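You operate a simulated robot arm through the tools that you are given. There is no shell and no other tool. Be economical: measure what you need, move in short steps, check, and stop when the job is done.

Carry out the task below with a simulated two-armed robot. There is one attempt and no reset: what you move stays moved.

JOB
Pick up the flanged tube with a blue band with one hand, pass it to the other hand and put it on the stores bench shelf.

It is judged by the outcome, as a careful person would: the job done as asked, and still so three seconds after it is handed in. It fails if anything else is knocked over, pushed out of place, dropped, spilled or broken.

ROBOT AND FRAMES
Two 7-joint arms with two-finger parallel grippers on one trunk, on a base that drives. Base frame: it is fixed to the floor where the robot stands at the start and does not move with it; the origin is under the middle of the robot, x ahead of it, y to its left, z up; the surface under the hand at the start is at about z = 870. Units: mm, degrees, N and s.
The left shoulder is at the start at [20, 138, 1225], the right one opposite. With the tool pointing down near the work surface each hand reaches from about 100 to 500 mm from the robot's upright axis, wherever it stands, measured 20 degrees to its own side. Places, roughly: flanged tube with a blue band (8x8x19 cm) [500, -100, 900]; stores bench shelf [500, -100, 200]. Payload 1.57 kg a hand.
The TCP of each hand is the grasp point between the finger pads, 30 mm short of the fingertips. In the tool frame z runs along the fingers and y along their closing line. Largest opening 80 mm; finger width 17, thickness 12; the body of the gripper, 40 by 82 mm, starts 80 mm behind the TCP.
Orientation is told as [roll, pitch, yaw] about the base's x, y, z axes, in that order, counted from this pose: with the fingers straight down and closing along the base's y, the tool's x points along the base's -x, its y along +y and its z along -z.

CONTROLS
- The arms move only by the tool jog_arm. It takes "left_series", "right_series" or both (then of equal length, played together; a hand with none holds still); each is a list of rows, each a list of 7 numbers: the finger opening in mm, from 0 to 80, then the shift along the base's x, y, z in mm, then the turn, a rotation vector about the base's x, y, z in degrees. In form: [[hand, tx, ty, tz, rx, ry, rz], ...]. A call has 1 to 20 rows; each row shifts and turns the commanded pose from where the row before left it. A row lasts 0.2 s, in which the tool goes at most 50 mm and 8.6 degrees; a call with a longer step from one row to the next is refused whole, and so is a gripper value outside its range. Where a pose cannot be reached the arm comes as near as it can. A force on the tool above 40 N (or 10 N above the force at the start of the call, whichever is more), or a blocked arm, ends the call early, and 0.2 s more pass. The fingers move at their own pace (about 45 mm/s each) and stop on an object; they squeeze with about 24 N. The grip force told is the motor's: it shows also when the fingers shut on nothing. Time passes only in rows, and 0.2 s behind the last, so rows that do not move let the fingers close. It gives the time, the measured TCP pose, the force on the tool (base axes), the opening and the grip force at its end, in the units of the frame above (readings bear some noise), with the torque about the TCP (base axes, N m) and any sound that the robot's microphone picked up.
- Cameras (640 x 400 px; columns grow to the right, rows downward): "scene" is now at [175.7, -13.2, 1099.4]; the picture's right is [-0.21, -0.98, 0.00], its down [-0.63, 0.13, -0.77] and it looks along [0.75, -0.16, -0.64] (base axes); focal length 214 px, centre (320, 200). "left" rides on the left gripper at [72, 7, -122] in its tool frame; the picture's right is [-0.09, 1.00, 0.00], its down [-0.84, -0.08, -0.54] and it looks along [-0.54, -0.05, 0.84] (tool axes); focal length 238 px, centre (320, 200). "right" rides on the right gripper at [72, -7, -122] in its tool frame; the picture's right is [0.09, 1.00, 0.00], its down [-0.84, 0.08, -0.54] and it looks along [-0.54, 0.05, 0.84] (tool axes); focal length 238 px, centre (320, 200). There is no depth. A picture from a camera that has moved, and an enlarged one, comes with that camera's place and axes in the base frame and with its lens. The place of the scene camera against the robot may be out by one fixed shift of up to 12 mm in any direction.
- capture(camera): a new picture of that camera. It takes no simulated time.
- slide_trunk(by): slides the trunk up (or, below 0, down) by that many mm; the arms and the scene camera ride with it, the base frame stays. It gives what a move gives, with no picture.
- base_move(legs): drives the robot by 1 to 6 legs, each [ahead, left, turn to the left] in mm, mm and degrees, along the robot's own axes; the way and the turn of a leg run together, so that a leg with both is an arc; at most 1500 mm and 180 degrees a leg. The arms and the cameras ride along, it lands a little off, and it stops where it bumps. It gives what a move gives.
- turn_head(pan, tilt): turns the head with the scene camera to pan (to the left, within 60 degrees either way) and tilt (down, from -29 to 69), counted from straight ahead of the robot. It gives what a move gives.
- close_up(camera, box): a new picture of the part [left, top, right, bottom] of that camera's present view, enlarged. It takes no simulated time.
- close_job(): hands the job in; it is judged then, once.

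Go step by step. Nothing tells you exact positions but the pictures and the camera data: compare them with the known pose of the tool, close in by small moves and look again before you grip or let go. The budget is 120 turns and 100 pictures, counting those below and the enlarged ones. Unless the task says otherwise, let go and move clear before handing in, and close with one line.

The tools are called by a JSON object that holds its "api" and its "payload". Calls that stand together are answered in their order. jog_arm: Moves the arms, as the interface text tells. Its arguments: {"type":"object","properties":{"left_series":{"type":"array"},"right_series":{"type":"array"}},"required":[]} The other tools are called the same way: slide_trunk (by) slides the trunk up or down; base_move (legs) drives the base; turn_head (pan, tilt) turns the head that bears the scene camera; capture (camera) takes a picture; close_up (camera, box) takes an enlarged picture of a part of a camera's view; close_job () hands the job in.

At the start:

```text
clock: 0.0
left_position: [254.3, 108.8, 1108.0]
left_orientation: [1.1, 14.8, 0.4]
left_wrist_force: [0.5, 0.4, 0.0]
left_wrist_torque: [0.05, 0.0, -0.01]
left_gripper_width: 79.8
left_gripper_force: 0.1
right_position: [241.6, -136.2, 1096.6]
right_orientation: [-6.1, 16.9, -1.3]
right_wrist_force: [0.4, 0.0, 0.6]
right_wrist_torque: [0.02, 0.0, -0.01]
right_gripper_width: 80.2
right_gripper_force: 0.1
trunk travel left (down, up): [-600.0, 640.0]
robot x, y, heading: [2.7, -0.1, -0.0]
head pan, tilt: [-11.9, 39.9]
```

scene: 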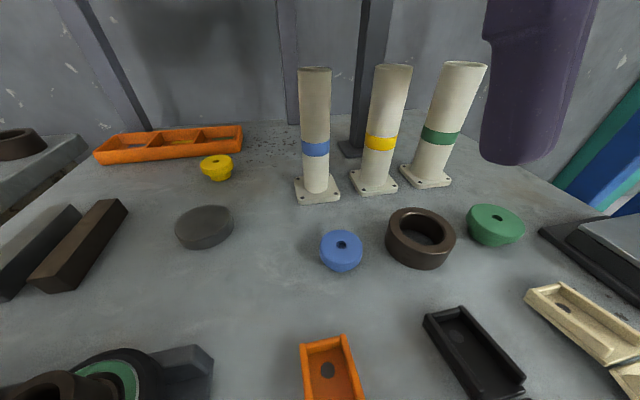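
right: 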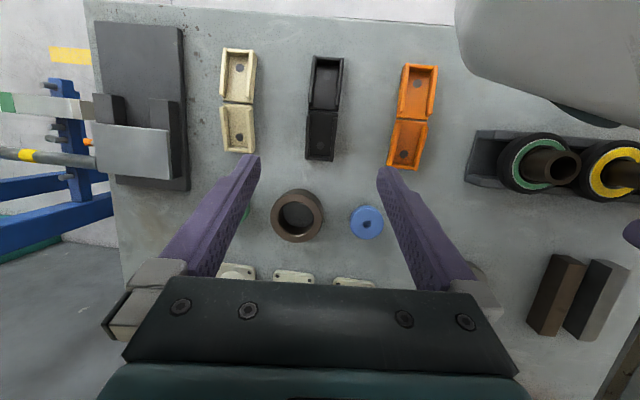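
left: 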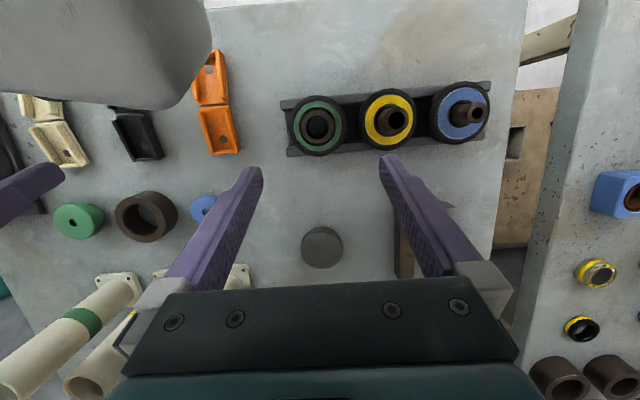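

I see three flanged tubes; the blue-banded one stands at about [475, -72, 870], with the yellow one just to its right. I'll look around to find the shelf before I move anything.

{"api": "turn_head", "payload": {"pan": 0, "tilt": 65}}

{"api": "capture", "payload": {"camera": "scene"}}

{"api": "turn_head", "payload": {"pan": -60, "tilt": 30}}

{"api": "capture", "payload": {"camera": "scene"}}

{"api": "turn_head", "payload": {"pan": 60, "tilt": 30}}

{"api": "capture", "payload": {"camera": "scene"}}

```text
clock: 0.9
left_position: [253.5, 109.1, 1107.5]
left_orientation: [1.2, 15.0, 0.5]
left_wrist_force: [-0.5, 0.2, 0.6]
left_wrist_torque: [-0.01, 0.0, 0.0]
left_gripper_width: 80.1
left_gripper_force: 0.1
right_position: [241.2, -136.4, 1096.8]
right_orientation: [-6.1, 17.1, -1.4]
right_wrist_force: [0.5, -0.7, 1.1]
right_wrist_torque: [0.0, 0.01, 0.01]
right_gripper_width: 80.1
right_gripper_force: 0.0
trunk travel left (down, up): [-600.0, 640.0]
robot x, y, heading: [0.5, 0.4, -0.1]
head pan, tilt: [0.0, 65.0]
```

```text
96 pictures are left
camera scene: at [153.2, 4.4, 1067.0], right [0.0, -1.0, 0.0], down [-0.91, 0.0, -0.42], along [0.42, 0.0, -0.91], focal length 214 px, centre (320, 200)
```

scene: 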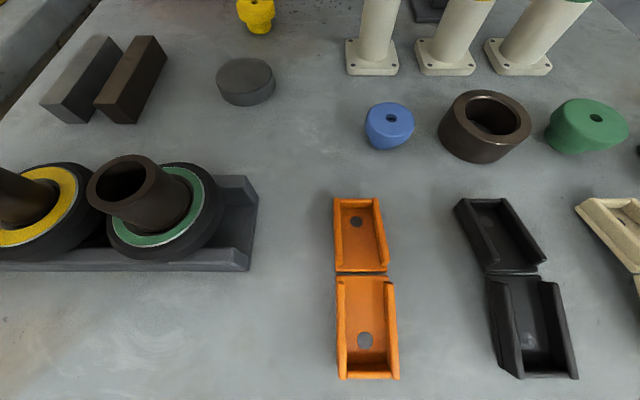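

```text
clock: 2.2
left_position: [253.2, 109.4, 1106.5]
left_orientation: [1.2, 15.0, 0.4]
left_wrist_force: [0.0, 0.0, 0.8]
left_wrist_torque: [0.0, -0.02, 0.01]
left_gripper_width: 80.1
left_gripper_force: 0.0
right_position: [241.5, -136.5, 1096.2]
right_orientation: [-6.2, 17.0, -1.5]
right_wrist_force: [-0.2, 0.4, -0.4]
right_wrist_torque: [-0.02, 0.02, 0.02]
right_gripper_width: 79.9
right_gripper_force: 0.1
trunk travel left (down, up): [-600.0, 640.0]
robot x, y, heading: [-2.1, 3.9, -0.1]
head pan, tilt: [-60.0, 30.0]
```

```text
95 pictures are left
camera scene: at [137.7, -73.9, 1114.6], right [-0.87, -0.5, 0.0], down [-0.25, 0.43, -0.87], along [0.43, -0.75, -0.5], focal length 214 px, centre (320, 200)
```

scene: 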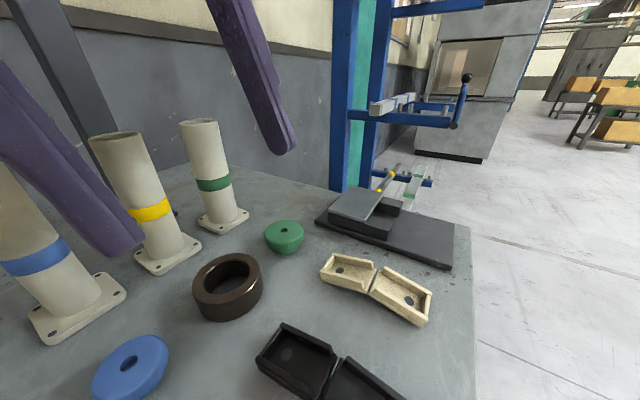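

```text
clock: 4.2
left_position: [254.4, 109.9, 1106.3]
left_orientation: [1.2, 15.0, 0.5]
left_wrist_force: [0.3, -0.1, 0.5]
left_wrist_torque: [-0.02, 0.0, 0.0]
left_gripper_width: 80.1
left_gripper_force: 0.0
right_position: [239.6, -135.7, 1094.6]
right_orientation: [-6.1, 17.1, -1.4]
right_wrist_force: [0.9, 0.4, 0.8]
right_wrist_torque: [0.0, -0.02, 0.0]
right_gripper_width: 80.2
right_gripper_force: 0.1
trunk travel left (down, up): [-600.0, 640.0]
robot x, y, heading: [4.7, -2.2, -0.2]
head pan, tilt: [60.0, 30.0]
```

```text
94 pictures are left
camera scene: at [137.7, 82.7, 1114.6], right [0.87, -0.5, 0.0], down [-0.25, -0.43, -0.87], along [0.43, 0.75, -0.5], focal length 214 px, centre (320, 200)
```

scene: 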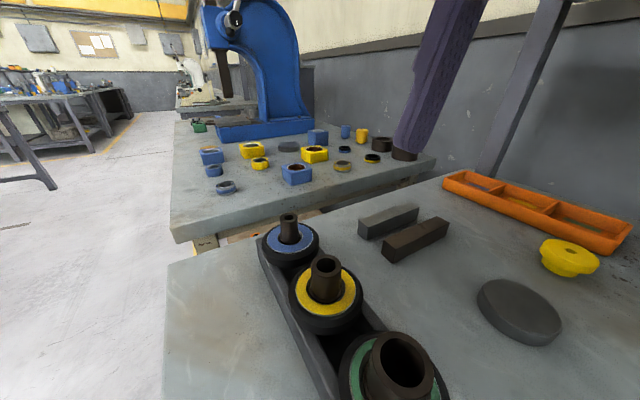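

The shelf must be under this bench, so I'll back straight off and lower the trunk to look at it before choosing the grasp.

{"api": "base_move", "payload": {"legs": [[-700, 0, 0]]}}

{"api": "turn_head", "payload": {"pan": 0, "tilt": 35}}

{"api": "capture", "payload": {"camera": "scene"}}

```text
clock: 8.1
left_position: [-467.5, 107.8, 1107.4]
left_orientation: [1.1, 15.1, 1.0]
left_wrist_force: [0.4, 0.1, 0.5]
left_wrist_torque: [-0.02, 0.01, 0.0]
left_gripper_width: 80.2
left_gripper_force: 0.0
right_position: [-477.9, -137.7, 1095.6]
right_orientation: [-6.1, 17.1, -1.0]
right_wrist_force: [0.1, 0.5, -0.5]
right_wrist_torque: [-0.02, 0.0, -0.02]
right_gripper_width: 79.9
right_gripper_force: 0.0
trunk travel left (down, up): [-600.0, 640.0]
robot x, y, heading: [-717.7, 0.1, 0.8]
head pan, tilt: [60.0, 30.0]
```

```text
clock: 9.4
left_position: [-466.2, 108.5, 1106.9]
left_orientation: [1.3, 15.1, 1.0]
left_wrist_force: [0.5, 0.7, -0.4]
left_wrist_torque: [0.01, 0.01, 0.0]
left_gripper_width: 79.9
left_gripper_force: 0.0
right_position: [-476.6, -137.9, 1095.9]
right_orientation: [-6.2, 17.1, -0.9]
right_wrist_force: [0.5, 0.9, 0.5]
right_wrist_torque: [0.02, -0.01, 0.0]
right_gripper_width: 80.1
right_gripper_force: 0.0
trunk travel left (down, up): [-600.0, 640.0]
robot x, y, heading: [-724.6, -5.3, 0.5]
head pan, tilt: [0.0, 35.0]
```

```text
93 pictures are left
camera scene: at [-538.9, 2.8, 1106.8], right [0.01, -1.0, 0.0], down [-0.57, -0.01, -0.82], along [0.82, 0.01, -0.57], focal length 214 px, centre (320, 200)
```

scene: 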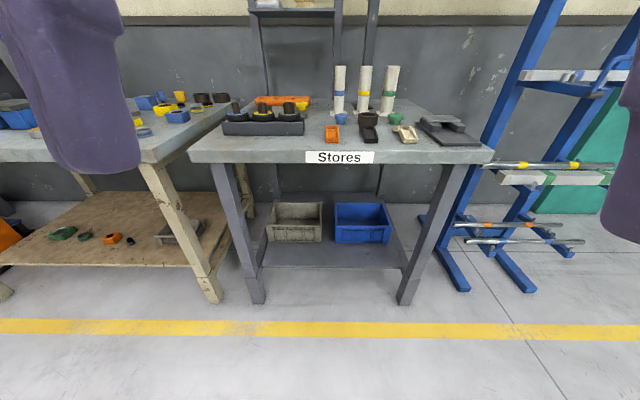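

The Stores bench has a lower shelf at about z≈200, with two bins at the back and a free strip in front. I'll lower the trunk to measure it.

{"api": "slide_trunk", "payload": {"by": -500}}

{"api": "turn_head", "payload": {"pan": 0, "tilt": 20}}

{"api": "capture", "payload": {"camera": "scene"}}

```text
refused: -500 is not a number from -400 to 400
```

```text
clock: 10.2
left_position: [-466.8, 108.1, 1107.6]
left_orientation: [1.3, 15.2, 1.0]
left_wrist_force: [-0.3, 1.2, -0.9]
left_wrist_torque: [0.04, 0.0, 0.03]
left_gripper_width: 80.2
left_gripper_force: 0.0
right_position: [-476.9, -137.8, 1095.3]
right_orientation: [-6.3, 17.2, -0.9]
right_wrist_force: [-0.1, -0.3, -0.2]
right_wrist_torque: [0.03, -0.01, 0.01]
right_gripper_width: 80.3
right_gripper_force: 0.1
trunk travel left (down, up): [-600.0, 640.0]
robot x, y, heading: [-720.5, 0.3, 0.5]
head pan, tilt: [0.0, 20.0]
```

```text
92 pictures are left
camera scene: at [-533.8, 2.8, 1130.6], right [0.01, -1.0, 0.0], down [-0.34, 0.0, -0.94], along [0.94, 0.01, -0.34], focal length 214 px, centre (320, 200)
```

scene: 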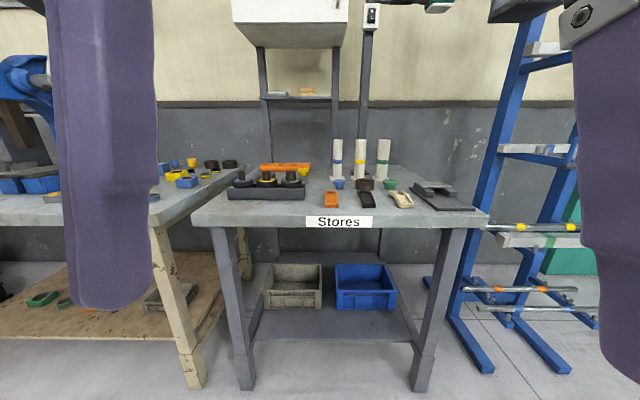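

{"api": "slide_trunk", "payload": {"by": -400}}

{"api": "capture", "payload": {"camera": "scene"}}

```text
clock: 14.0
left_position: [-467.8, 107.9, 706.8]
left_orientation: [1.2, 15.0, 1.0]
left_wrist_force: [-0.4, 0.4, 0.2]
left_wrist_torque: [0.01, 0.0, -0.01]
left_gripper_width: 80.2
left_gripper_force: 0.0
right_position: [-477.5, -138.6, 695.6]
right_orientation: [-6.1, 17.0, -1.0]
right_wrist_force: [-0.4, -0.1, -0.2]
right_wrist_torque: [0.01, 0.0, 0.0]
right_gripper_width: 79.8
right_gripper_force: 0.1
trunk travel left (down, up): [-200.0, 1040.0]
robot x, y, heading: [-720.1, -5.1, 0.6]
head pan, tilt: [0.0, 20.0]
```

```text
91 pictures are left
camera scene: at [-533.8, 2.8, 730.7], right [0.01, -1.0, 0.0], down [-0.34, 0.0, -0.94], along [0.94, 0.01, -0.34], focal length 214 px, centre (320, 200)
```

scene: 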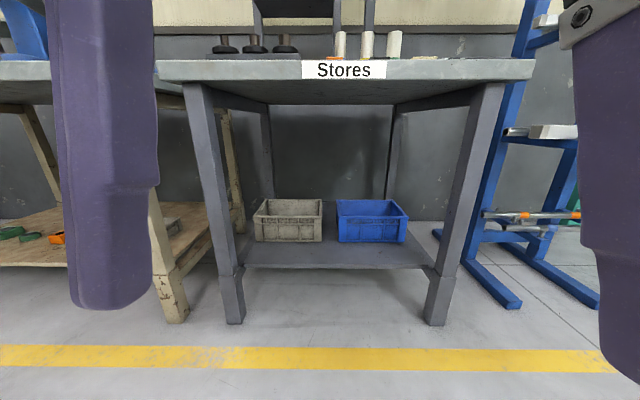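

The free strip on the shelf runs from about x 150 to 340 at z≈205, with the bins behind it. I'll pick the tube from above with the right hand, pass it to the left hand gripping low from the front, and place it with the left; first I return to the bench.

{"api": "slide_trunk", "payload": {"by": 400}}

{"api": "base_move", "payload": {"legs": [[700, 20, -0.6]]}}

{"api": "turn_head", "payload": {"pan": -8, "tilt": 25}}

{"api": "capture", "payload": {"camera": "scene"}}

{"api": "capture", "payload": {"camera": "right"}}

```text
clock: 17.9
left_position: [-467.6, 108.7, 1106.1]
left_orientation: [1.2, 15.0, 1.0]
left_wrist_force: [-0.2, -0.8, -0.5]
left_wrist_torque: [0.02, 0.01, 0.02]
left_gripper_width: 80.0
left_gripper_force: 0.1
right_position: [-477.7, -138.7, 1097.0]
right_orientation: [-6.1, 17.1, -0.8]
right_wrist_force: [1.4, 0.6, 0.2]
right_wrist_torque: [0.02, -0.02, -0.03]
right_gripper_width: 80.0
right_gripper_force: 0.0
trunk travel left (down, up): [-600.0, 640.0]
robot x, y, heading: [-719.2, -5.1, 0.7]
head pan, tilt: [0.0, 20.0]
```

```text
clock: 21.6
left_position: [225.4, 122.4, 1107.6]
left_orientation: [1.2, 15.1, -0.3]
left_wrist_force: [-0.5, 0.0, 0.3]
left_wrist_torque: [0.0, 0.02, 0.0]
left_gripper_width: 79.8
left_gripper_force: 0.1
right_position: [210.7, -122.8, 1096.0]
right_orientation: [-6.2, 17.1, -2.1]
right_wrist_force: [1.0, 0.3, 0.2]
right_wrist_torque: [-0.05, -0.01, 0.02]
right_gripper_width: 79.8
right_gripper_force: 0.1
trunk travel left (down, up): [-600.0, 640.0]
robot x, y, heading: [-27.8, 15.9, -0.7]
head pan, tilt: [0.0, 20.0]
```

```text
clock: 22.3
left_position: [225.9, 121.0, 1107.5]
left_orientation: [1.2, 15.1, -0.2]
left_wrist_force: [-0.3, 0.8, 0.5]
left_wrist_torque: [0.02, -0.01, -0.03]
left_gripper_width: 80.1
left_gripper_force: 0.0
right_position: [209.5, -122.5, 1095.7]
right_orientation: [-6.2, 17.1, -2.0]
right_wrist_force: [0.0, -0.6, 0.0]
right_wrist_torque: [0.02, -0.06, 0.01]
right_gripper_width: 80.0
right_gripper_force: 0.1
trunk travel left (down, up): [-600.0, 640.0]
robot x, y, heading: [-29.8, 13.2, -0.9]
head pan, tilt: [-8.0, 25.0]
```

```text
90 pictures are left
camera scene: at [154.0, 5.4, 1122.6], right [-0.15, -0.99, 0.0], down [-0.42, 0.06, -0.91], along [0.9, -0.14, -0.42], focal length 214 px, centre (320, 200)
```

scene: 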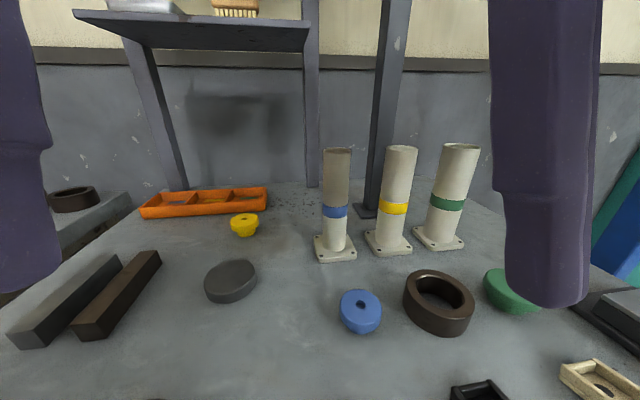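

```text
89 pictures are left
camera right: at [176.6, -115.9, 1233.2], right [-0.08, 0.99, -0.08], down [0.96, 0.1, 0.26], along [0.27, -0.05, -0.96], focal length 238 px, centre (320, 200)
```

right: 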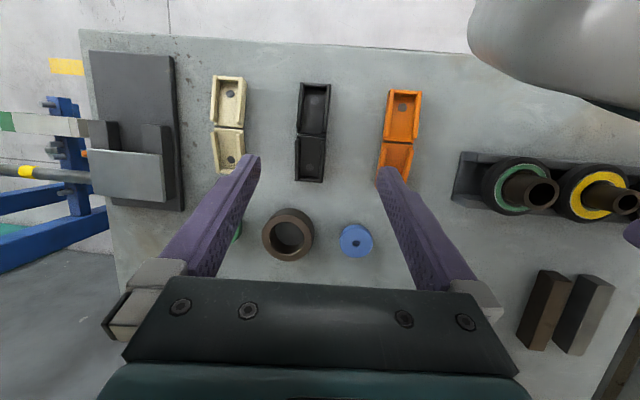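

The tube axis is at about [470, -71] with its rim near z 1057, and its neighbour is about 110 mm to the right. I'll creep forward a little, raise the trunk, and bring the right hand upright above it.

{"api": "slide_trunk", "payload": {"by": 150}}

{"api": "base_move", "payload": {"legs": [[40, 0, 0.8]]}}

{"api": "jog_arm", "payload": {"right_series": [[80, 30, 0, 0, 2, -5.7, 0.7], [80, 30, 0, 0, 2, -5.7, 0.7], [80, 30, 10, 0, 2, -5.7, 0.7], [80, 30, 10, 0, 0, 0, 0], [80, 20, 10, 0, 0, 0, 0], [80, 0, 10, 0, 0, 0, 0]]}}

{"api": "capture", "payload": {"camera": "right"}}

{"api": "capture", "payload": {"camera": "scene"}}

```text
clock: 24.1
left_position: [224.8, 122.1, 1257.7]
left_orientation: [1.2, 15.1, -0.2]
left_wrist_force: [-0.3, 0.1, -0.5]
left_wrist_torque: [-0.02, -0.01, 0.0]
left_gripper_width: 79.7
left_gripper_force: 0.0
right_position: [209.2, -123.4, 1245.1]
right_orientation: [-6.2, 17.0, -2.1]
right_wrist_force: [0.8, 0.1, 0.1]
right_wrist_torque: [0.02, 0.02, 0.01]
right_gripper_width: 80.1
right_gripper_force: 0.0
trunk travel left (down, up): [-750.0, 490.0]
robot x, y, heading: [-32.4, 11.9, -1.0]
head pan, tilt: [-8.0, 25.0]
```

```text
clock: 25.0
left_position: [263.4, 126.8, 1257.2]
left_orientation: [1.1, 15.2, 0.5]
left_wrist_force: [-0.1, -0.4, 0.2]
left_wrist_torque: [0.02, -0.01, -0.01]
left_gripper_width: 80.0
left_gripper_force: 0.0
right_position: [252.3, -120.5, 1246.4]
right_orientation: [-6.2, 17.1, -1.2]
right_wrist_force: [-0.6, 0.2, -0.3]
right_wrist_torque: [-0.04, -0.03, 0.04]
right_gripper_width: 79.9
right_gripper_force: 0.1
trunk travel left (down, up): [-750.0, 490.0]
robot x, y, heading: [9.3, 20.8, 0.0]
head pan, tilt: [-8.0, 25.0]
```

```text
clock: 26.4
left_position: [263.9, 125.8, 1257.3]
left_orientation: [1.2, 15.0, 0.6]
left_wrist_force: [0.4, 0.0, -0.5]
left_wrist_torque: [0.01, -0.04, -0.01]
left_gripper_width: 80.0
left_gripper_force: 0.0
right_position: [392.2, -77.5, 1246.0]
right_orientation: [-0.2, 0.0, 1.6]
right_wrist_force: [0.9, 0.0, 0.2]
right_wrist_torque: [-0.02, -0.02, 0.02]
right_gripper_width: 79.9
right_gripper_force: 0.1
trunk travel left (down, up): [-750.0, 490.0]
robot x, y, heading: [11.6, 11.8, 0.2]
head pan, tilt: [-8.0, 25.0]
```

```text
88 pictures are left
camera right: at [319.6, -86.8, 1367.7], right [-0.12, 0.99, 0.0], down [0.83, 0.1, 0.54], along [0.54, 0.06, -0.84], focal length 238 px, centre (320, 200)
```

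right: 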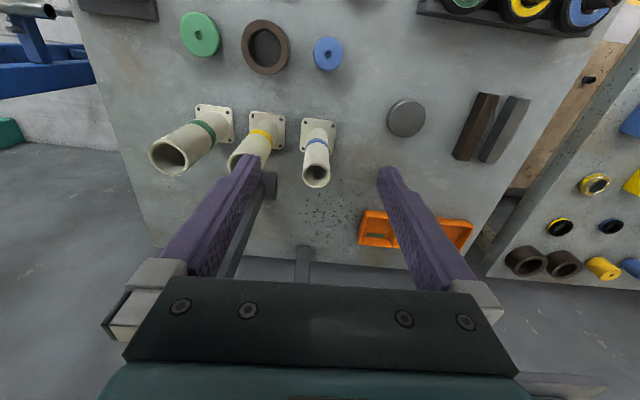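

```text
87 pictures are left
camera scene: at [193.7, 7.8, 1272.6], right [-0.14, -0.99, 0.0], down [-0.42, 0.06, -0.91], along [0.9, -0.12, -0.42], focal length 214 px, centre (320, 200)
```

scene: 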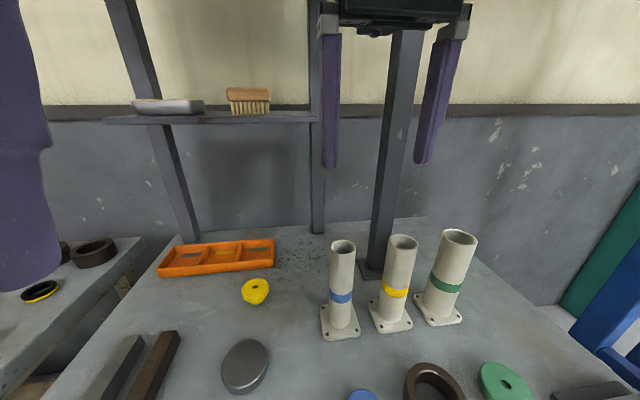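

Both cameras put the tube's axis at about [478, -72]. I'll bring the hand over it and go halfway down before I look again.

{"api": "jog_arm", "payload": {"right_series": [[80, 43, 2, 0, 0, 0, -0.8], [80, 43, 2, 0, 0, 0, -0.8], [80, 0, 0, -40, 0, 0, 0], [80, 0, 0, -40, 0, 0, 0], [80, 0, 0, -25, 0, 0, 0], [80, 0, 0, 0, 0, 0, 0]]}}

{"api": "capture", "payload": {"camera": "right"}}

{"api": "capture", "payload": {"camera": "scene"}}

```text
clock: 27.8
left_position: [263.1, 126.0, 1257.6]
left_orientation: [1.3, 15.1, 0.6]
left_wrist_force: [-0.6, 0.8, -0.3]
left_wrist_torque: [0.03, 0.03, 0.03]
left_gripper_width: 80.1
left_gripper_force: 0.0
right_position: [474.7, -78.5, 1138.4]
right_orientation: [-0.2, -0.1, 0.0]
right_wrist_force: [0.0, 0.8, 0.6]
right_wrist_torque: [0.01, -0.01, 0.02]
right_gripper_width: 79.9
right_gripper_force: 0.0
right hand out of reach, approached as far as the arm can: row 2
trunk travel left (down, up): [-750.0, 490.0]
robot x, y, heading: [11.9, 14.1, 0.2]
head pan, tilt: [-8.0, 25.0]
```

```text
86 pictures are left
camera right: at [402.3, -85.4, 1260.7], right [-0.09, 1.0, 0.0], down [0.84, 0.08, 0.54], along [0.54, 0.05, -0.84], focal length 238 px, centre (320, 200)
```

right: 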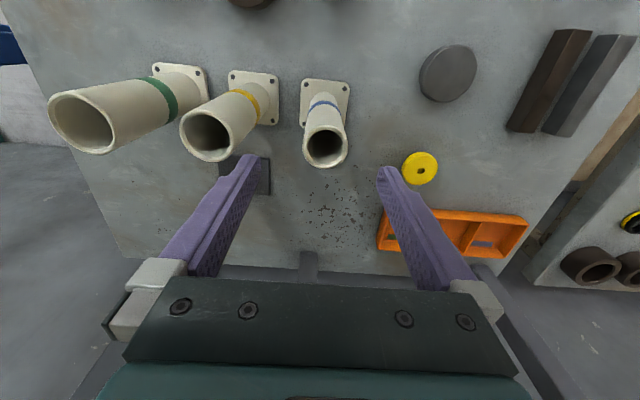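

```text
85 pictures are left
camera scene: at [193.7, 7.8, 1272.6], right [-0.14, -0.99, 0.0], down [-0.42, 0.06, -0.91], along [0.9, -0.12, -0.42], focal length 214 px, centre (320, 200)
```

scene: 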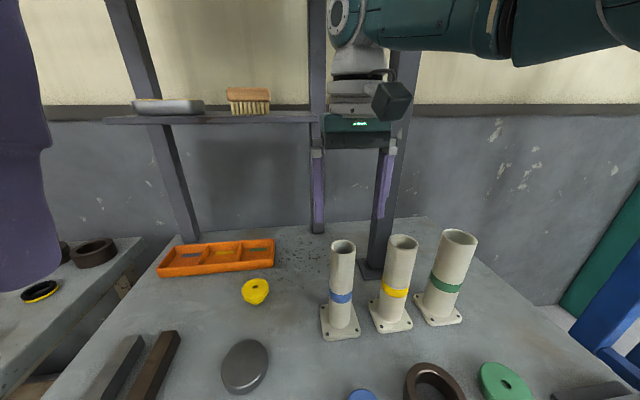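

The rim is centred at about [475, -74], 4 mm left of the hand, and there is ample clearance for the fingers. I'll correct that and descend around the tube's top.

{"api": "jog_arm", "payload": {"right_series": [[80, 0, 4, 0, 0, 0, 0], [80, 0, 0, -30, 0, 0, 0], [80, 0, 0, -30, 0, 0, 0], [80, 0, 0, -30, 0, 0, 0], [80, 0, 0, -26, 0, 0, 0], [80, 0, 0, 0, 0, 0, 0]]}}

{"api": "capture", "payload": {"camera": "right"}}

{"api": "capture", "payload": {"camera": "scene"}}

```text
clock: 29.2
left_position: [264.1, 125.4, 1255.8]
left_orientation: [1.2, 15.2, 0.7]
left_wrist_force: [0.1, -1.0, 0.3]
left_wrist_torque: [-0.01, -0.01, 0.01]
left_gripper_width: 80.0
left_gripper_force: 0.0
right_position: [460.1, -80.2, 1032.4]
right_orientation: [-0.2, -0.1, 0.0]
right_wrist_force: [-0.5, 0.4, -0.7]
right_wrist_torque: [-0.01, 0.01, 0.0]
right_gripper_width: 80.0
right_gripper_force: 0.1
right hand out of reach, approached as far as the arm can: row 4, 5
trunk travel left (down, up): [-750.0, 490.0]
robot x, y, heading: [11.0, 18.6, -0.1]
head pan, tilt: [-8.0, 25.0]
```

```text
84 pictures are left
camera right: at [388.5, -87.5, 1154.0], right [-0.09, 1.0, 0.0], down [0.84, 0.08, 0.54], along [0.54, 0.05, -0.84], focal length 238 px, centre (320, 200)
```

right: 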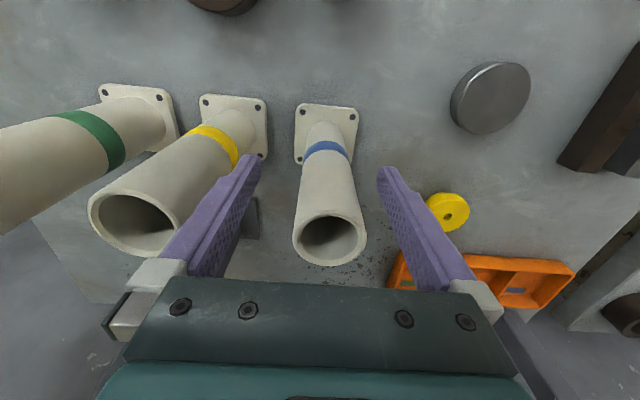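

```text
83 pictures are left
camera scene: at [193.7, 7.8, 1272.6], right [-0.14, -0.99, 0.0], down [-0.42, 0.06, -0.91], along [0.9, -0.12, -0.42], focal length 214 px, centre (320, 200)
```

scene: 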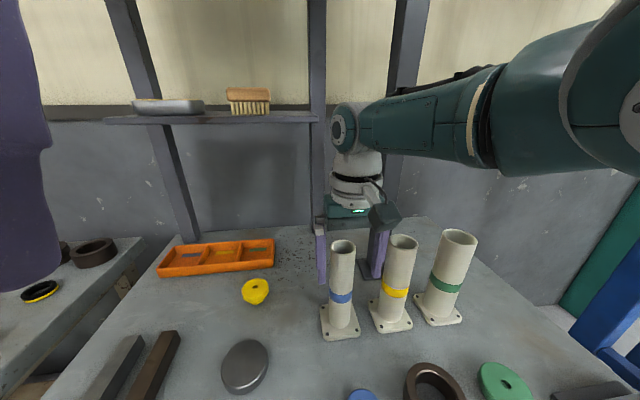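

The arm ran out of reach low down, stopping at x 460 with no contact. I'll raise it back, centre it above the tube, and descend by sliding the trunk instead.

{"api": "jog_arm", "payload": {"right_series": [[80, 0, 0, 30, 0, 0, 0], [80, 0, 0, 30, 0, 0, 0], [80, 0, 0, 35, 0, 0, 0], [80, 0, 0, 0, 0, 0, 0]]}}

```text
clock: 30.2
left_position: [262.5, 125.1, 1257.1]
left_orientation: [1.3, 15.1, 0.7]
left_wrist_force: [-0.7, 0.0, -0.5]
left_wrist_torque: [0.02, -0.02, -0.01]
left_gripper_width: 79.8
left_gripper_force: 0.1
right_position: [459.9, -78.4, 1130.6]
right_orientation: [-0.3, 0.0, 0.0]
right_wrist_force: [-0.3, 0.4, 0.0]
right_wrist_torque: [-0.01, -0.02, -0.03]
right_gripper_width: 79.8
right_gripper_force: 0.0
trunk travel left (down, up): [-750.0, 490.0]
robot x, y, heading: [11.3, 14.5, 0.0]
head pan, tilt: [-8.0, 25.0]
```

{"api": "jog_arm", "payload": {"right_series": [[80, 14, 4.5, 0, 0, 0, 0], [80, 0, 0, 0, 0, 0, 0]]}}

{"api": "slide_trunk", "payload": {"by": -60}}

{"api": "capture", "payload": {"camera": "right"}}

```text
clock: 30.8
left_position: [263.4, 125.3, 1256.3]
left_orientation: [1.1, 15.1, 0.7]
left_wrist_force: [0.3, 0.3, -0.7]
left_wrist_torque: [-0.03, 0.0, -0.02]
left_gripper_width: 79.6
left_gripper_force: 0.0
right_position: [473.4, -73.8, 1130.5]
right_orientation: [-0.2, 0.0, 0.1]
right_wrist_force: [0.3, 1.3, 0.6]
right_wrist_torque: [0.01, 0.01, 0.0]
right_gripper_width: 79.9
right_gripper_force: 0.1
trunk travel left (down, up): [-750.0, 490.0]
robot x, y, heading: [9.7, 15.4, 0.3]
head pan, tilt: [-8.0, 25.0]
```

```text
clock: 31.8
left_position: [263.2, 124.9, 1197.5]
left_orientation: [1.1, 15.2, 0.6]
left_wrist_force: [-0.6, 0.2, 0.5]
left_wrist_torque: [-0.02, 0.03, 0.01]
left_gripper_width: 79.8
left_gripper_force: 0.1
right_position: [471.8, -74.5, 1070.4]
right_orientation: [-0.2, 0.1, 0.2]
right_wrist_force: [0.3, 0.2, -0.7]
right_wrist_torque: [0.02, 0.0, 0.0]
right_gripper_width: 80.1
right_gripper_force: 0.0
trunk travel left (down, up): [-690.0, 550.0]
robot x, y, heading: [11.5, 15.7, -0.1]
head pan, tilt: [-8.0, 25.0]
```

```text
82 pictures are left
camera right: at [400.4, -81.2, 1192.2], right [-0.09, 1.0, 0.0], down [0.84, 0.08, 0.54], along [0.54, 0.05, -0.84], focal length 238 px, centre (320, 200)
```

right: 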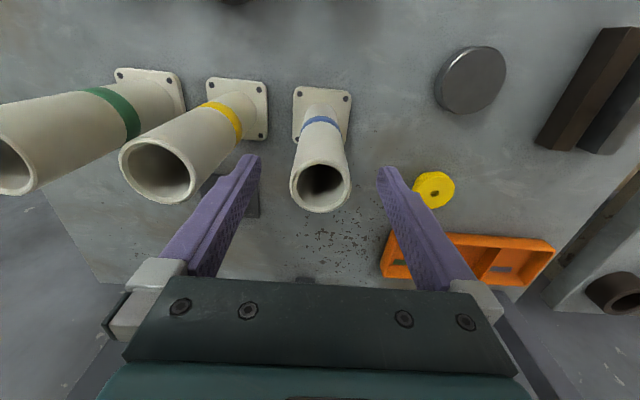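

The hand is centred over the tube to within 4 mm. I'll slide down the last 48 mm and check before closing.

{"api": "slide_trunk", "payload": {"by": -48}}

{"api": "capture", "payload": {"camera": "right"}}

{"api": "capture", "payload": {"camera": "scene"}}

```text
clock: 32.7
left_position: [262.9, 125.3, 1150.8]
left_orientation: [1.2, 15.1, 0.6]
left_wrist_force: [-0.1, 0.1, 0.7]
left_wrist_torque: [0.03, 0.03, 0.02]
left_gripper_width: 80.0
left_gripper_force: 0.1
right_position: [472.1, -73.6, 1022.8]
right_orientation: [-0.2, 0.0, 0.1]
right_wrist_force: [-0.4, 0.0, 0.0]
right_wrist_torque: [-0.01, 0.02, -0.01]
right_gripper_width: 80.0
right_gripper_force: 0.1
trunk travel left (down, up): [-642.0, 598.0]
robot x, y, heading: [9.1, 14.4, -0.1]
head pan, tilt: [-8.0, 25.0]
```

```text
81 pictures are left
camera right: at [400.4, -81.2, 1144.2], right [-0.09, 1.0, 0.0], down [0.84, 0.08, 0.54], along [0.54, 0.05, -0.84], focal length 238 px, centre (320, 200)
```

right: 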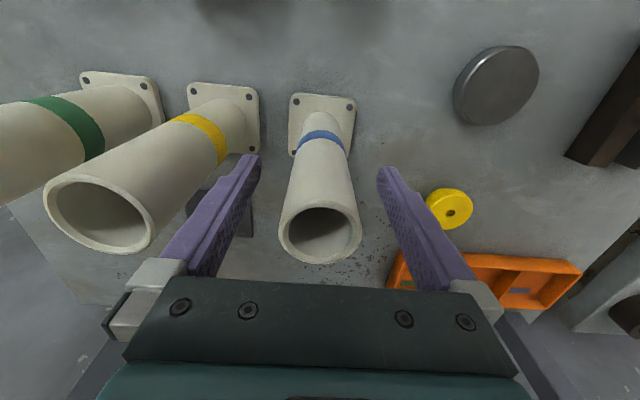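

```text
80 pictures are left
camera scene: at [193.8, 7.8, 1164.6], right [-0.14, -0.99, 0.0], down [-0.42, 0.06, -0.91], along [0.9, -0.12, -0.42], focal length 214 px, centre (320, 200)
```

scene: 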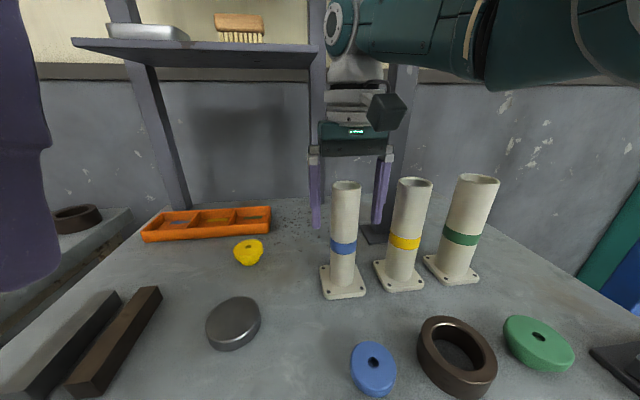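

The projections agree that the fingers straddle the top of the tube. I'll close the gripper and lift a little.

{"api": "jog_arm", "payload": {"right_series": [[60, 0, 0, 0, 0, 0, 0], [40, 0, 0, 0, 0, 0, 0], [20, 0, 0, 0, 0, 0, 0], [20, 0, 0, 0, 0, 0, 0], [20, 0, 0, 0, 0, 0, 0]]}}

{"api": "capture", "payload": {"camera": "right"}}

```text
clock: 33.9
left_position: [263.2, 125.8, 1149.8]
left_orientation: [1.2, 15.1, 0.6]
left_wrist_force: [0.4, 0.5, 0.1]
left_wrist_torque: [0.01, 0.0, -0.01]
left_gripper_width: 79.9
left_gripper_force: 0.0
right_position: [472.4, -74.1, 1022.0]
right_orientation: [-0.1, 0.0, 0.0]
right_wrist_force: [0.8, 1.7, 1.9]
right_wrist_torque: [0.36, 0.01, 0.03]
right_gripper_width: 41.8
right_gripper_force: 24.1
trunk travel left (down, up): [-642.0, 598.0]
robot x, y, heading: [9.8, 14.6, 0.3]
head pan, tilt: [-8.0, 25.0]
```

```text
79 pictures are left
camera right: at [400.4, -80.9, 1144.3], right [-0.09, 1.0, 0.0], down [0.84, 0.08, 0.54], along [0.54, 0.05, -0.84], focal length 238 px, centre (320, 200)
```

right: 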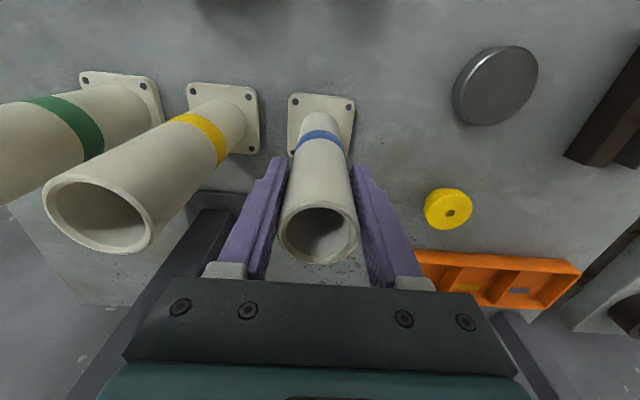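

It's gripped at 41.8 mm. I'll lift straight up with the trunk, first a little and then clear of the neighbouring tubes.

{"api": "slide_trunk", "payload": {"by": 30}}

{"api": "slide_trunk", "payload": {"by": 210}}

{"api": "capture", "payload": {"camera": "scene"}}

{"api": "capture", "payload": {"camera": "right"}}

```text
clock: 34.6
left_position: [262.9, 126.1, 1179.9]
left_orientation: [1.3, 15.1, 0.6]
left_wrist_force: [1.2, -0.5, -0.6]
left_wrist_torque: [-0.02, 0.0, -0.01]
left_gripper_width: 79.9
left_gripper_force: 0.1
right_position: [472.3, -75.0, 1052.1]
right_orientation: [-0.2, 0.0, 0.1]
right_wrist_force: [0.3, -0.4, -3.1]
right_wrist_torque: [0.01, 0.07, 0.02]
right_gripper_width: 41.6
right_gripper_force: 23.2
trunk travel left (down, up): [-672.0, 568.0]
robot x, y, heading: [8.9, 16.4, 0.1]
head pan, tilt: [-8.0, 25.0]
```

```text
clock: 36.9
left_position: [262.4, 125.6, 1389.9]
left_orientation: [1.2, 15.1, 0.6]
left_wrist_force: [-0.2, 0.6, 0.6]
left_wrist_torque: [0.02, -0.02, -0.02]
left_gripper_width: 80.0
left_gripper_force: 0.1
right_position: [473.1, -74.5, 1262.7]
right_orientation: [-0.1, 0.1, 0.1]
right_wrist_force: [0.2, -0.1, -4.2]
right_wrist_torque: [-0.01, 0.0, 0.0]
right_gripper_width: 41.6
right_gripper_force: 23.8
trunk travel left (down, up): [-882.0, 358.0]
robot x, y, heading: [11.9, 13.3, 0.3]
head pan, tilt: [-8.0, 25.0]
```

```text
78 pictures are left
camera scene: at [193.5, 7.8, 1404.5], right [-0.14, -0.99, 0.0], down [-0.42, 0.06, -0.91], along [0.9, -0.12, -0.42], focal length 214 px, centre (320, 200)
```

scene: 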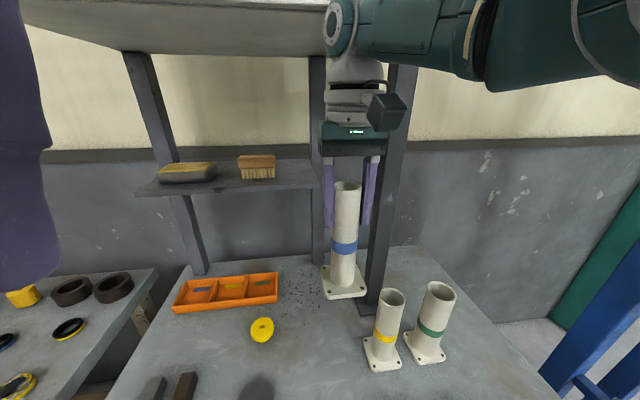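

```text
77 pictures are left
camera right: at [400.1, -81.2, 1383.9], right [-0.09, 1.0, 0.0], down [0.84, 0.08, 0.54], along [0.54, 0.05, -0.84], focal length 238 px, centre (320, 200)
```

right: 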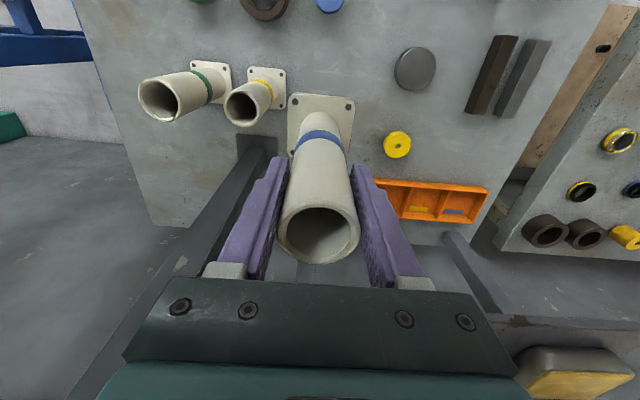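

The tube is lifted cleanly, with about 4 N of weight. I'll back away from the bench, then bring the tube to a handover spot in front of the robot.

{"api": "base_move", "payload": {"legs": [[-600, 0, 0]]}}

{"api": "jog_arm", "payload": {"right_series": [[20, -10, 20, -20, 0, 0, 0], [20, -10, 20, -20, 0, 0, 0], [20, -10, 20, -20, 0, 0, 0], [20, -10, 15, -20, 0, 0, 0], [20, 0, 0, 0, 0, 0, 0]], "left_series": [[80, 0, 20, -30, 0, -7.8, 0], [80, 0, 20, -30, 0, -7.8, 0], [80, 0, 20, -30, 0, -7.8, 0], [80, 0, 20, -30, 0, -7.8, 0], [80, 0, 10, -30, 0, -7.8, 0]]}}

{"api": "capture", "payload": {"camera": "scene"}}

```text
clock: 40.4
left_position: [-353.8, 124.4, 1389.4]
left_orientation: [1.2, 15.1, -0.2]
left_wrist_force: [0.0, 0.2, 0.4]
left_wrist_torque: [0.0, 0.01, 0.02]
left_gripper_width: 80.0
left_gripper_force: 0.0
right_position: [-147.4, -77.3, 1262.6]
right_orientation: [-0.2, 0.0, -0.7]
right_wrist_force: [0.6, -0.3, -4.8]
right_wrist_torque: [-0.02, -0.01, -0.02]
right_gripper_width: 41.6
right_gripper_force: 24.1
trunk travel left (down, up): [-882.0, 358.0]
robot x, y, heading: [-608.5, 19.5, -0.8]
head pan, tilt: [-8.0, 25.0]
```

```text
clock: 41.5
left_position: [-327.1, 216.3, 1231.6]
left_orientation: [1.4, -23.9, -0.3]
left_wrist_force: [0.8, -0.1, -1.1]
left_wrist_torque: [-0.02, 0.01, -0.03]
left_gripper_width: 79.8
left_gripper_force: 0.2
left hand out of reach, approached as far as the arm can: row 4, 5
right_position: [-187.4, -4.2, 1179.8]
right_orientation: [-0.1, 0.0, -0.8]
right_wrist_force: [0.3, -0.8, -3.5]
right_wrist_torque: [0.01, 0.04, -0.01]
right_gripper_width: 41.8
right_gripper_force: 24.1
trunk travel left (down, up): [-882.0, 358.0]
robot x, y, heading: [-610.2, 18.0, -0.8]
head pan, tilt: [-8.0, 25.0]
```

```text
76 pictures are left
camera scene: at [-425.4, 8.2, 1404.6], right [-0.15, -0.99, 0.0], down [-0.42, 0.06, -0.91], along [0.9, -0.13, -0.42], focal length 214 px, centre (320, 200)
```

scene: 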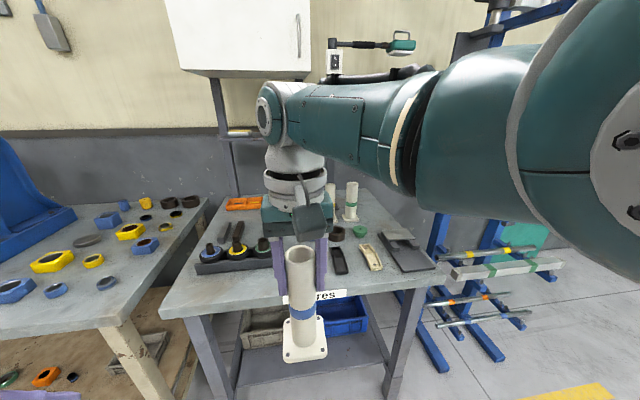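

The tube hangs at about [-187, -4] with its base near z 1025. The left hand was too close in to pitch further, so I'll extend it forward and out while turning it toward the tube.

{"api": "jog_arm", "payload": {"left_series": [[80, 25, 5, -15, 0, -7.8, 0], [80, 25, 5, -15, 0, -7.8, 0], [80, 20, 5, -15, 0, -7.8, 0], [80, 10, 5, -10, 0, -7.8, 0], [80, 0, 0, 0, 0, 0, -8], [80, 0, 0, 0, 0, 0, -8], [80, 0, 0, 0, 0, 0, -8], [80, 0, 0, 0, 0, 0, 0]]}}

{"api": "capture", "payload": {"camera": "left"}}

```text
clock: 43.4
left_position: [-248.0, 234.4, 1176.7]
left_orientation: [1.7, -55.0, -24.5]
left_wrist_force: [-0.3, -0.6, 0.9]
left_wrist_torque: [-0.05, -0.01, -0.01]
left_gripper_width: 80.2
left_gripper_force: 0.1
right_position: [-187.9, -2.9, 1181.0]
right_orientation: [-0.2, 0.0, -0.7]
right_wrist_force: [-0.4, 0.4, -4.7]
right_wrist_torque: [0.0, 0.06, -0.03]
right_gripper_width: 41.6
right_gripper_force: 24.3
trunk travel left (down, up): [-882.0, 358.0]
robot x, y, heading: [-608.6, 15.6, -0.8]
head pan, tilt: [-8.0, 25.0]
```

```text
75 pictures are left
camera left: at [-374.3, 296.6, 1185.9], right [0.44, 0.89, 0.09], down [-0.01, -0.1, 1.0], along [0.9, -0.44, -0.04], focal length 238 px, centre (320, 200)
```

left: 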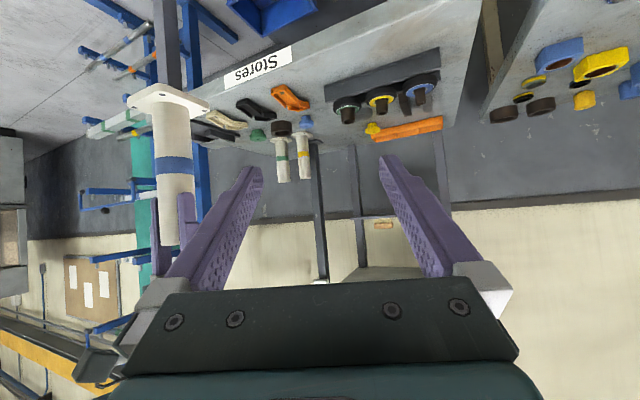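

The left hand is oriented well, pitched 35° below horizontal. I'll yaw a little more and move to a stand-off about 130 mm from the tube along the tool axis.

{"api": "jog_arm", "payload": {"left_series": [[80, 0, -20, 0, 0, 0, -8], [80, 0, -25, 0, 0, 0, -8], [80, -5, -40, 0, 0, 0, 0], [80, -5, -40, 0, 0, 0, 0], [80, -10, -42, 0, 0, 0, 0], [80, 0, 0, 0, 0, 0, 0]]}}

{"api": "capture", "payload": {"camera": "left"}}

{"api": "capture", "payload": {"camera": "scene"}}

```text
clock: 44.8
left_position: [-264.6, 64.8, 1172.8]
left_orientation: [1.5, -55.2, -40.2]
left_wrist_force: [-0.9, 0.1, -0.6]
left_wrist_torque: [-0.03, -0.02, -0.01]
left_gripper_width: 80.1
left_gripper_force: 0.0
right_position: [-187.4, -1.9, 1180.7]
right_orientation: [-0.2, 0.0, -0.8]
right_wrist_force: [0.1, 0.1, -3.0]
right_wrist_torque: [0.03, 0.03, -0.01]
right_gripper_width: 41.8
right_gripper_force: 23.7
trunk travel left (down, up): [-882.0, 358.0]
robot x, y, heading: [-608.4, 20.6, -0.5]
head pan, tilt: [-8.0, 25.0]
```

```text
74 pictures are left
camera left: at [-370.1, 159.8, 1182.5], right [0.67, 0.74, 0.09], down [-0.03, -0.09, 1.0], along [0.74, -0.67, -0.04], focal length 238 px, centre (320, 200)
```

left: 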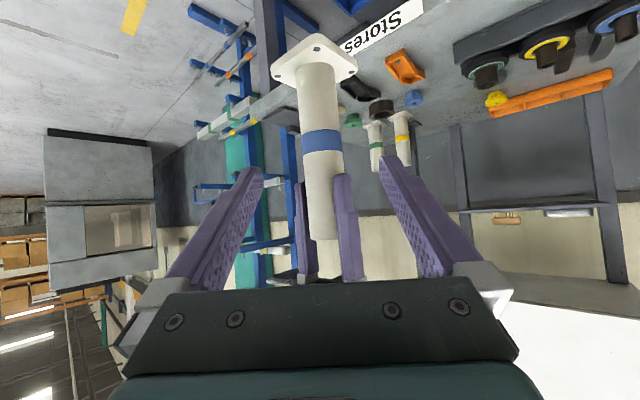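

```text
73 pictures are left
camera scene: at [-425.3, 8.8, 1404.3], right [-0.14, -0.99, 0.0], down [-0.42, 0.06, -0.91], along [0.9, -0.13, -0.43], focal length 214 px, centre (320, 200)
```

scene: 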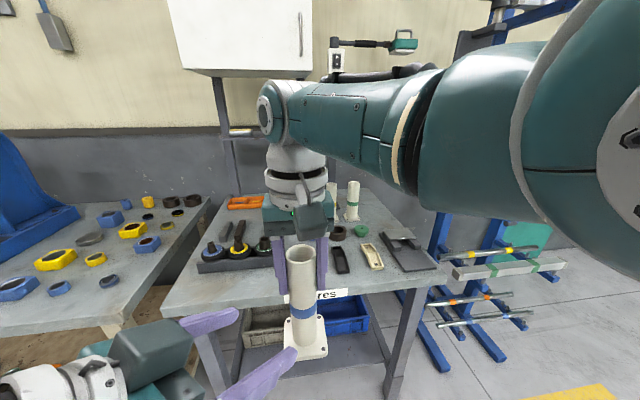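

The tube sits centred between the left fingers in the picture. I'll advance along the tool axis onto it.

{"api": "jog_arm", "payload": {"left_series": [[80, 20, -17, -18, 0, 0, 0], [80, 20, -17, -18, 0, 0, 0], [80, 20, -17, -18, 0, 0, 0], [80, 18, -16, -18, 0, 0, 0], [80, 0, 0, 0, 0, 0, 0]]}}

{"api": "capture", "payload": {"camera": "left"}}

{"api": "capture", "payload": {"camera": "scene"}}

```text
clock: 46.0
left_position: [-188.0, -1.7, 1102.2]
left_orientation: [1.6, -55.1, -40.3]
left_wrist_force: [0.0, -0.4, 0.4]
left_wrist_torque: [-0.02, 0.0, -0.01]
left_gripper_width: 80.1
left_gripper_force: 0.0
right_position: [-189.3, -4.0, 1181.6]
right_orientation: [-0.2, 0.0, -0.7]
right_wrist_force: [0.4, -0.4, -4.8]
right_wrist_torque: [0.02, 0.02, 0.03]
right_gripper_width: 41.6
right_gripper_force: 23.6
trunk travel left (down, up): [-882.0, 358.0]
robot x, y, heading: [-605.9, 17.9, -0.8]
head pan, tilt: [-8.0, 25.0]
```

```text
72 pictures are left
camera left: at [-291.8, 94.1, 1111.4], right [0.67, 0.74, 0.09], down [-0.03, -0.09, 1.0], along [0.74, -0.67, -0.04], focal length 238 px, centre (320, 200)
```

left: 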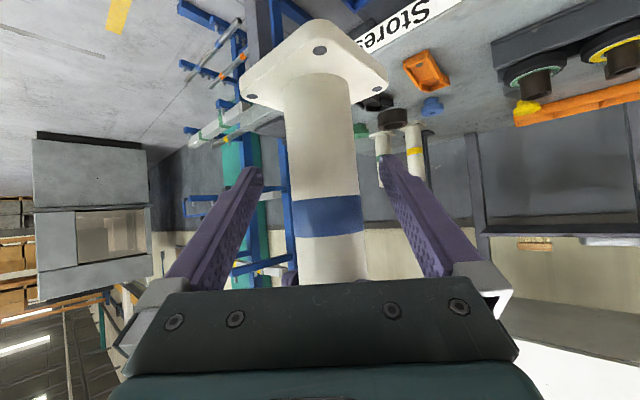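

```text
71 pictures are left
camera scene: at [-425.3, 8.9, 1404.2], right [-0.14, -0.99, 0.0], down [-0.42, 0.06, -0.9], along [0.9, -0.13, -0.43], focal length 214 px, centre (320, 200)
```

scene: 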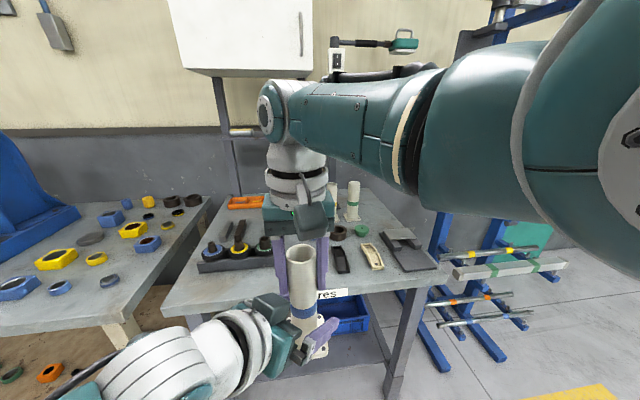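

The tube is between the left fingers, well above the flange and below the right fingertips. I'll close the left hand.

{"api": "jog_arm", "payload": {"left_series": [[60, 0, 0, 0, 0, 0, 0], [45, 0, 0, 0, 0, 0, 0], [20, 0, 0, 0, 0, 0, 0], [20, 0, 0, 0, 0, 0, 0], [20, 0, 0, 0, 0, 0, 0]]}}

{"api": "capture", "payload": {"camera": "left"}}

```text
clock: 47.1
left_position: [-186.1, 0.1, 1101.0]
left_orientation: [1.5, -55.1, -40.1]
left_wrist_force: [11.9, 6.7, -1.1]
left_wrist_torque: [-0.33, 0.44, -0.05]
left_gripper_width: 41.4
left_gripper_force: 23.6
right_position: [-188.3, -2.9, 1181.0]
right_orientation: [-0.4, 0.2, -0.8]
right_wrist_force: [-10.5, -5.9, 0.8]
right_wrist_torque: [-0.13, 0.46, 0.11]
right_gripper_width: 41.7
right_gripper_force: 24.1
trunk travel left (down, up): [-882.0, 358.0]
robot x, y, heading: [-609.2, 16.8, -0.9]
head pan, tilt: [-8.0, 25.0]
```

```text
70 pictures are left
camera left: at [-291.6, 95.4, 1111.3], right [0.67, 0.74, 0.09], down [-0.03, -0.09, 1.0], along [0.75, -0.67, -0.04], focal length 238 px, centre (320, 200)
```

left: 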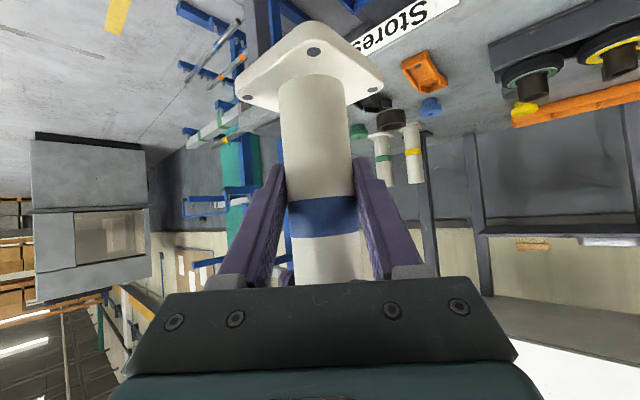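

Both hands hold the tube. I'll open the right hand, raise it clear, and check the left still has it.

{"api": "jog_arm", "payload": {"right_series": [[50, 0, 0, 0, 0, 0, 0], [65, 0, 0, 0, 0, 0, 0], [75, 0, 0, 0, 0, 0, 0], [80, 0, 0, 0, 0, 0, 0], [80, 0, 0, 30, 0, 0, 0], [80, 0, 0, 40, 0, 0, 0], [80, 0, 0, 40, 0, 0, 0], [80, 0, -20, 20, 0, 0, 0], [80, 0, -40, 0, 0, 0, 0], [80, 0, -40, 0, 0, 0, 0]]}}

{"api": "capture", "payload": {"camera": "left"}}

{"api": "capture", "payload": {"camera": "scene"}}

```text
clock: 49.4
left_position: [-187.9, -1.5, 1102.4]
left_orientation: [1.4, -55.1, -40.2]
left_wrist_force: [-0.1, -0.3, -0.3]
left_wrist_torque: [-0.03, 0.02, 0.01]
left_gripper_width: 40.8
left_gripper_force: 24.8
right_position: [-189.0, -102.4, 1310.8]
right_orientation: [-0.2, 0.0, -0.6]
right_wrist_force: [0.4, -0.2, -0.1]
right_wrist_torque: [0.0, -0.01, 0.0]
right_gripper_width: 79.9
right_gripper_force: 0.0
trunk travel left (down, up): [-882.0, 358.0]
robot x, y, heading: [-612.0, 18.4, -0.7]
head pan, tilt: [-8.0, 25.0]
```

```text
69 pictures are left
camera left: at [-292.1, 94.6, 1111.3], right [0.67, 0.74, 0.09], down [-0.03, -0.09, 1.0], along [0.74, -0.67, -0.04], focal length 238 px, centre (320, 200)
```

left: 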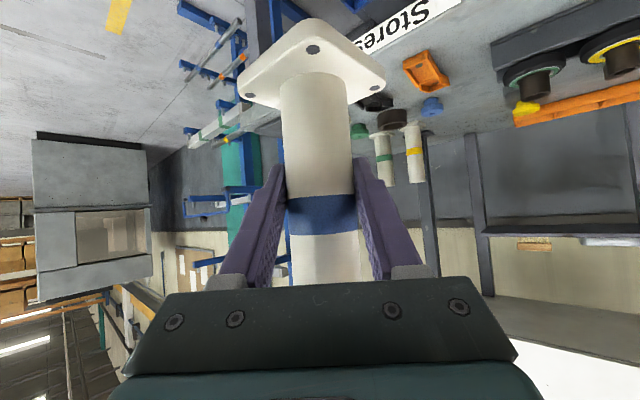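

```text
68 pictures are left
camera scene: at [-425.4, 8.1, 1404.5], right [-0.15, -0.99, 0.0], down [-0.42, 0.06, -0.91], along [0.9, -0.14, -0.42], focal length 214 px, centre (320, 200)
```

scene: 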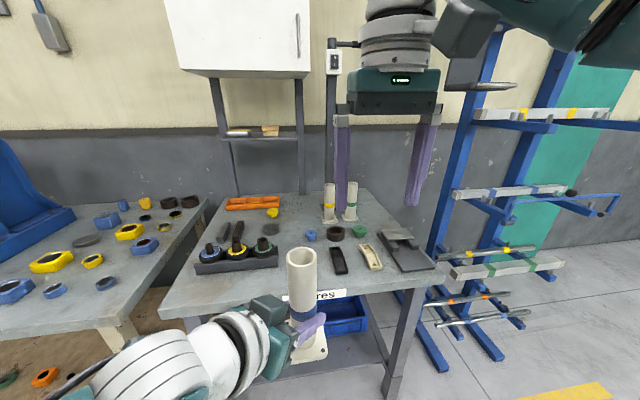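

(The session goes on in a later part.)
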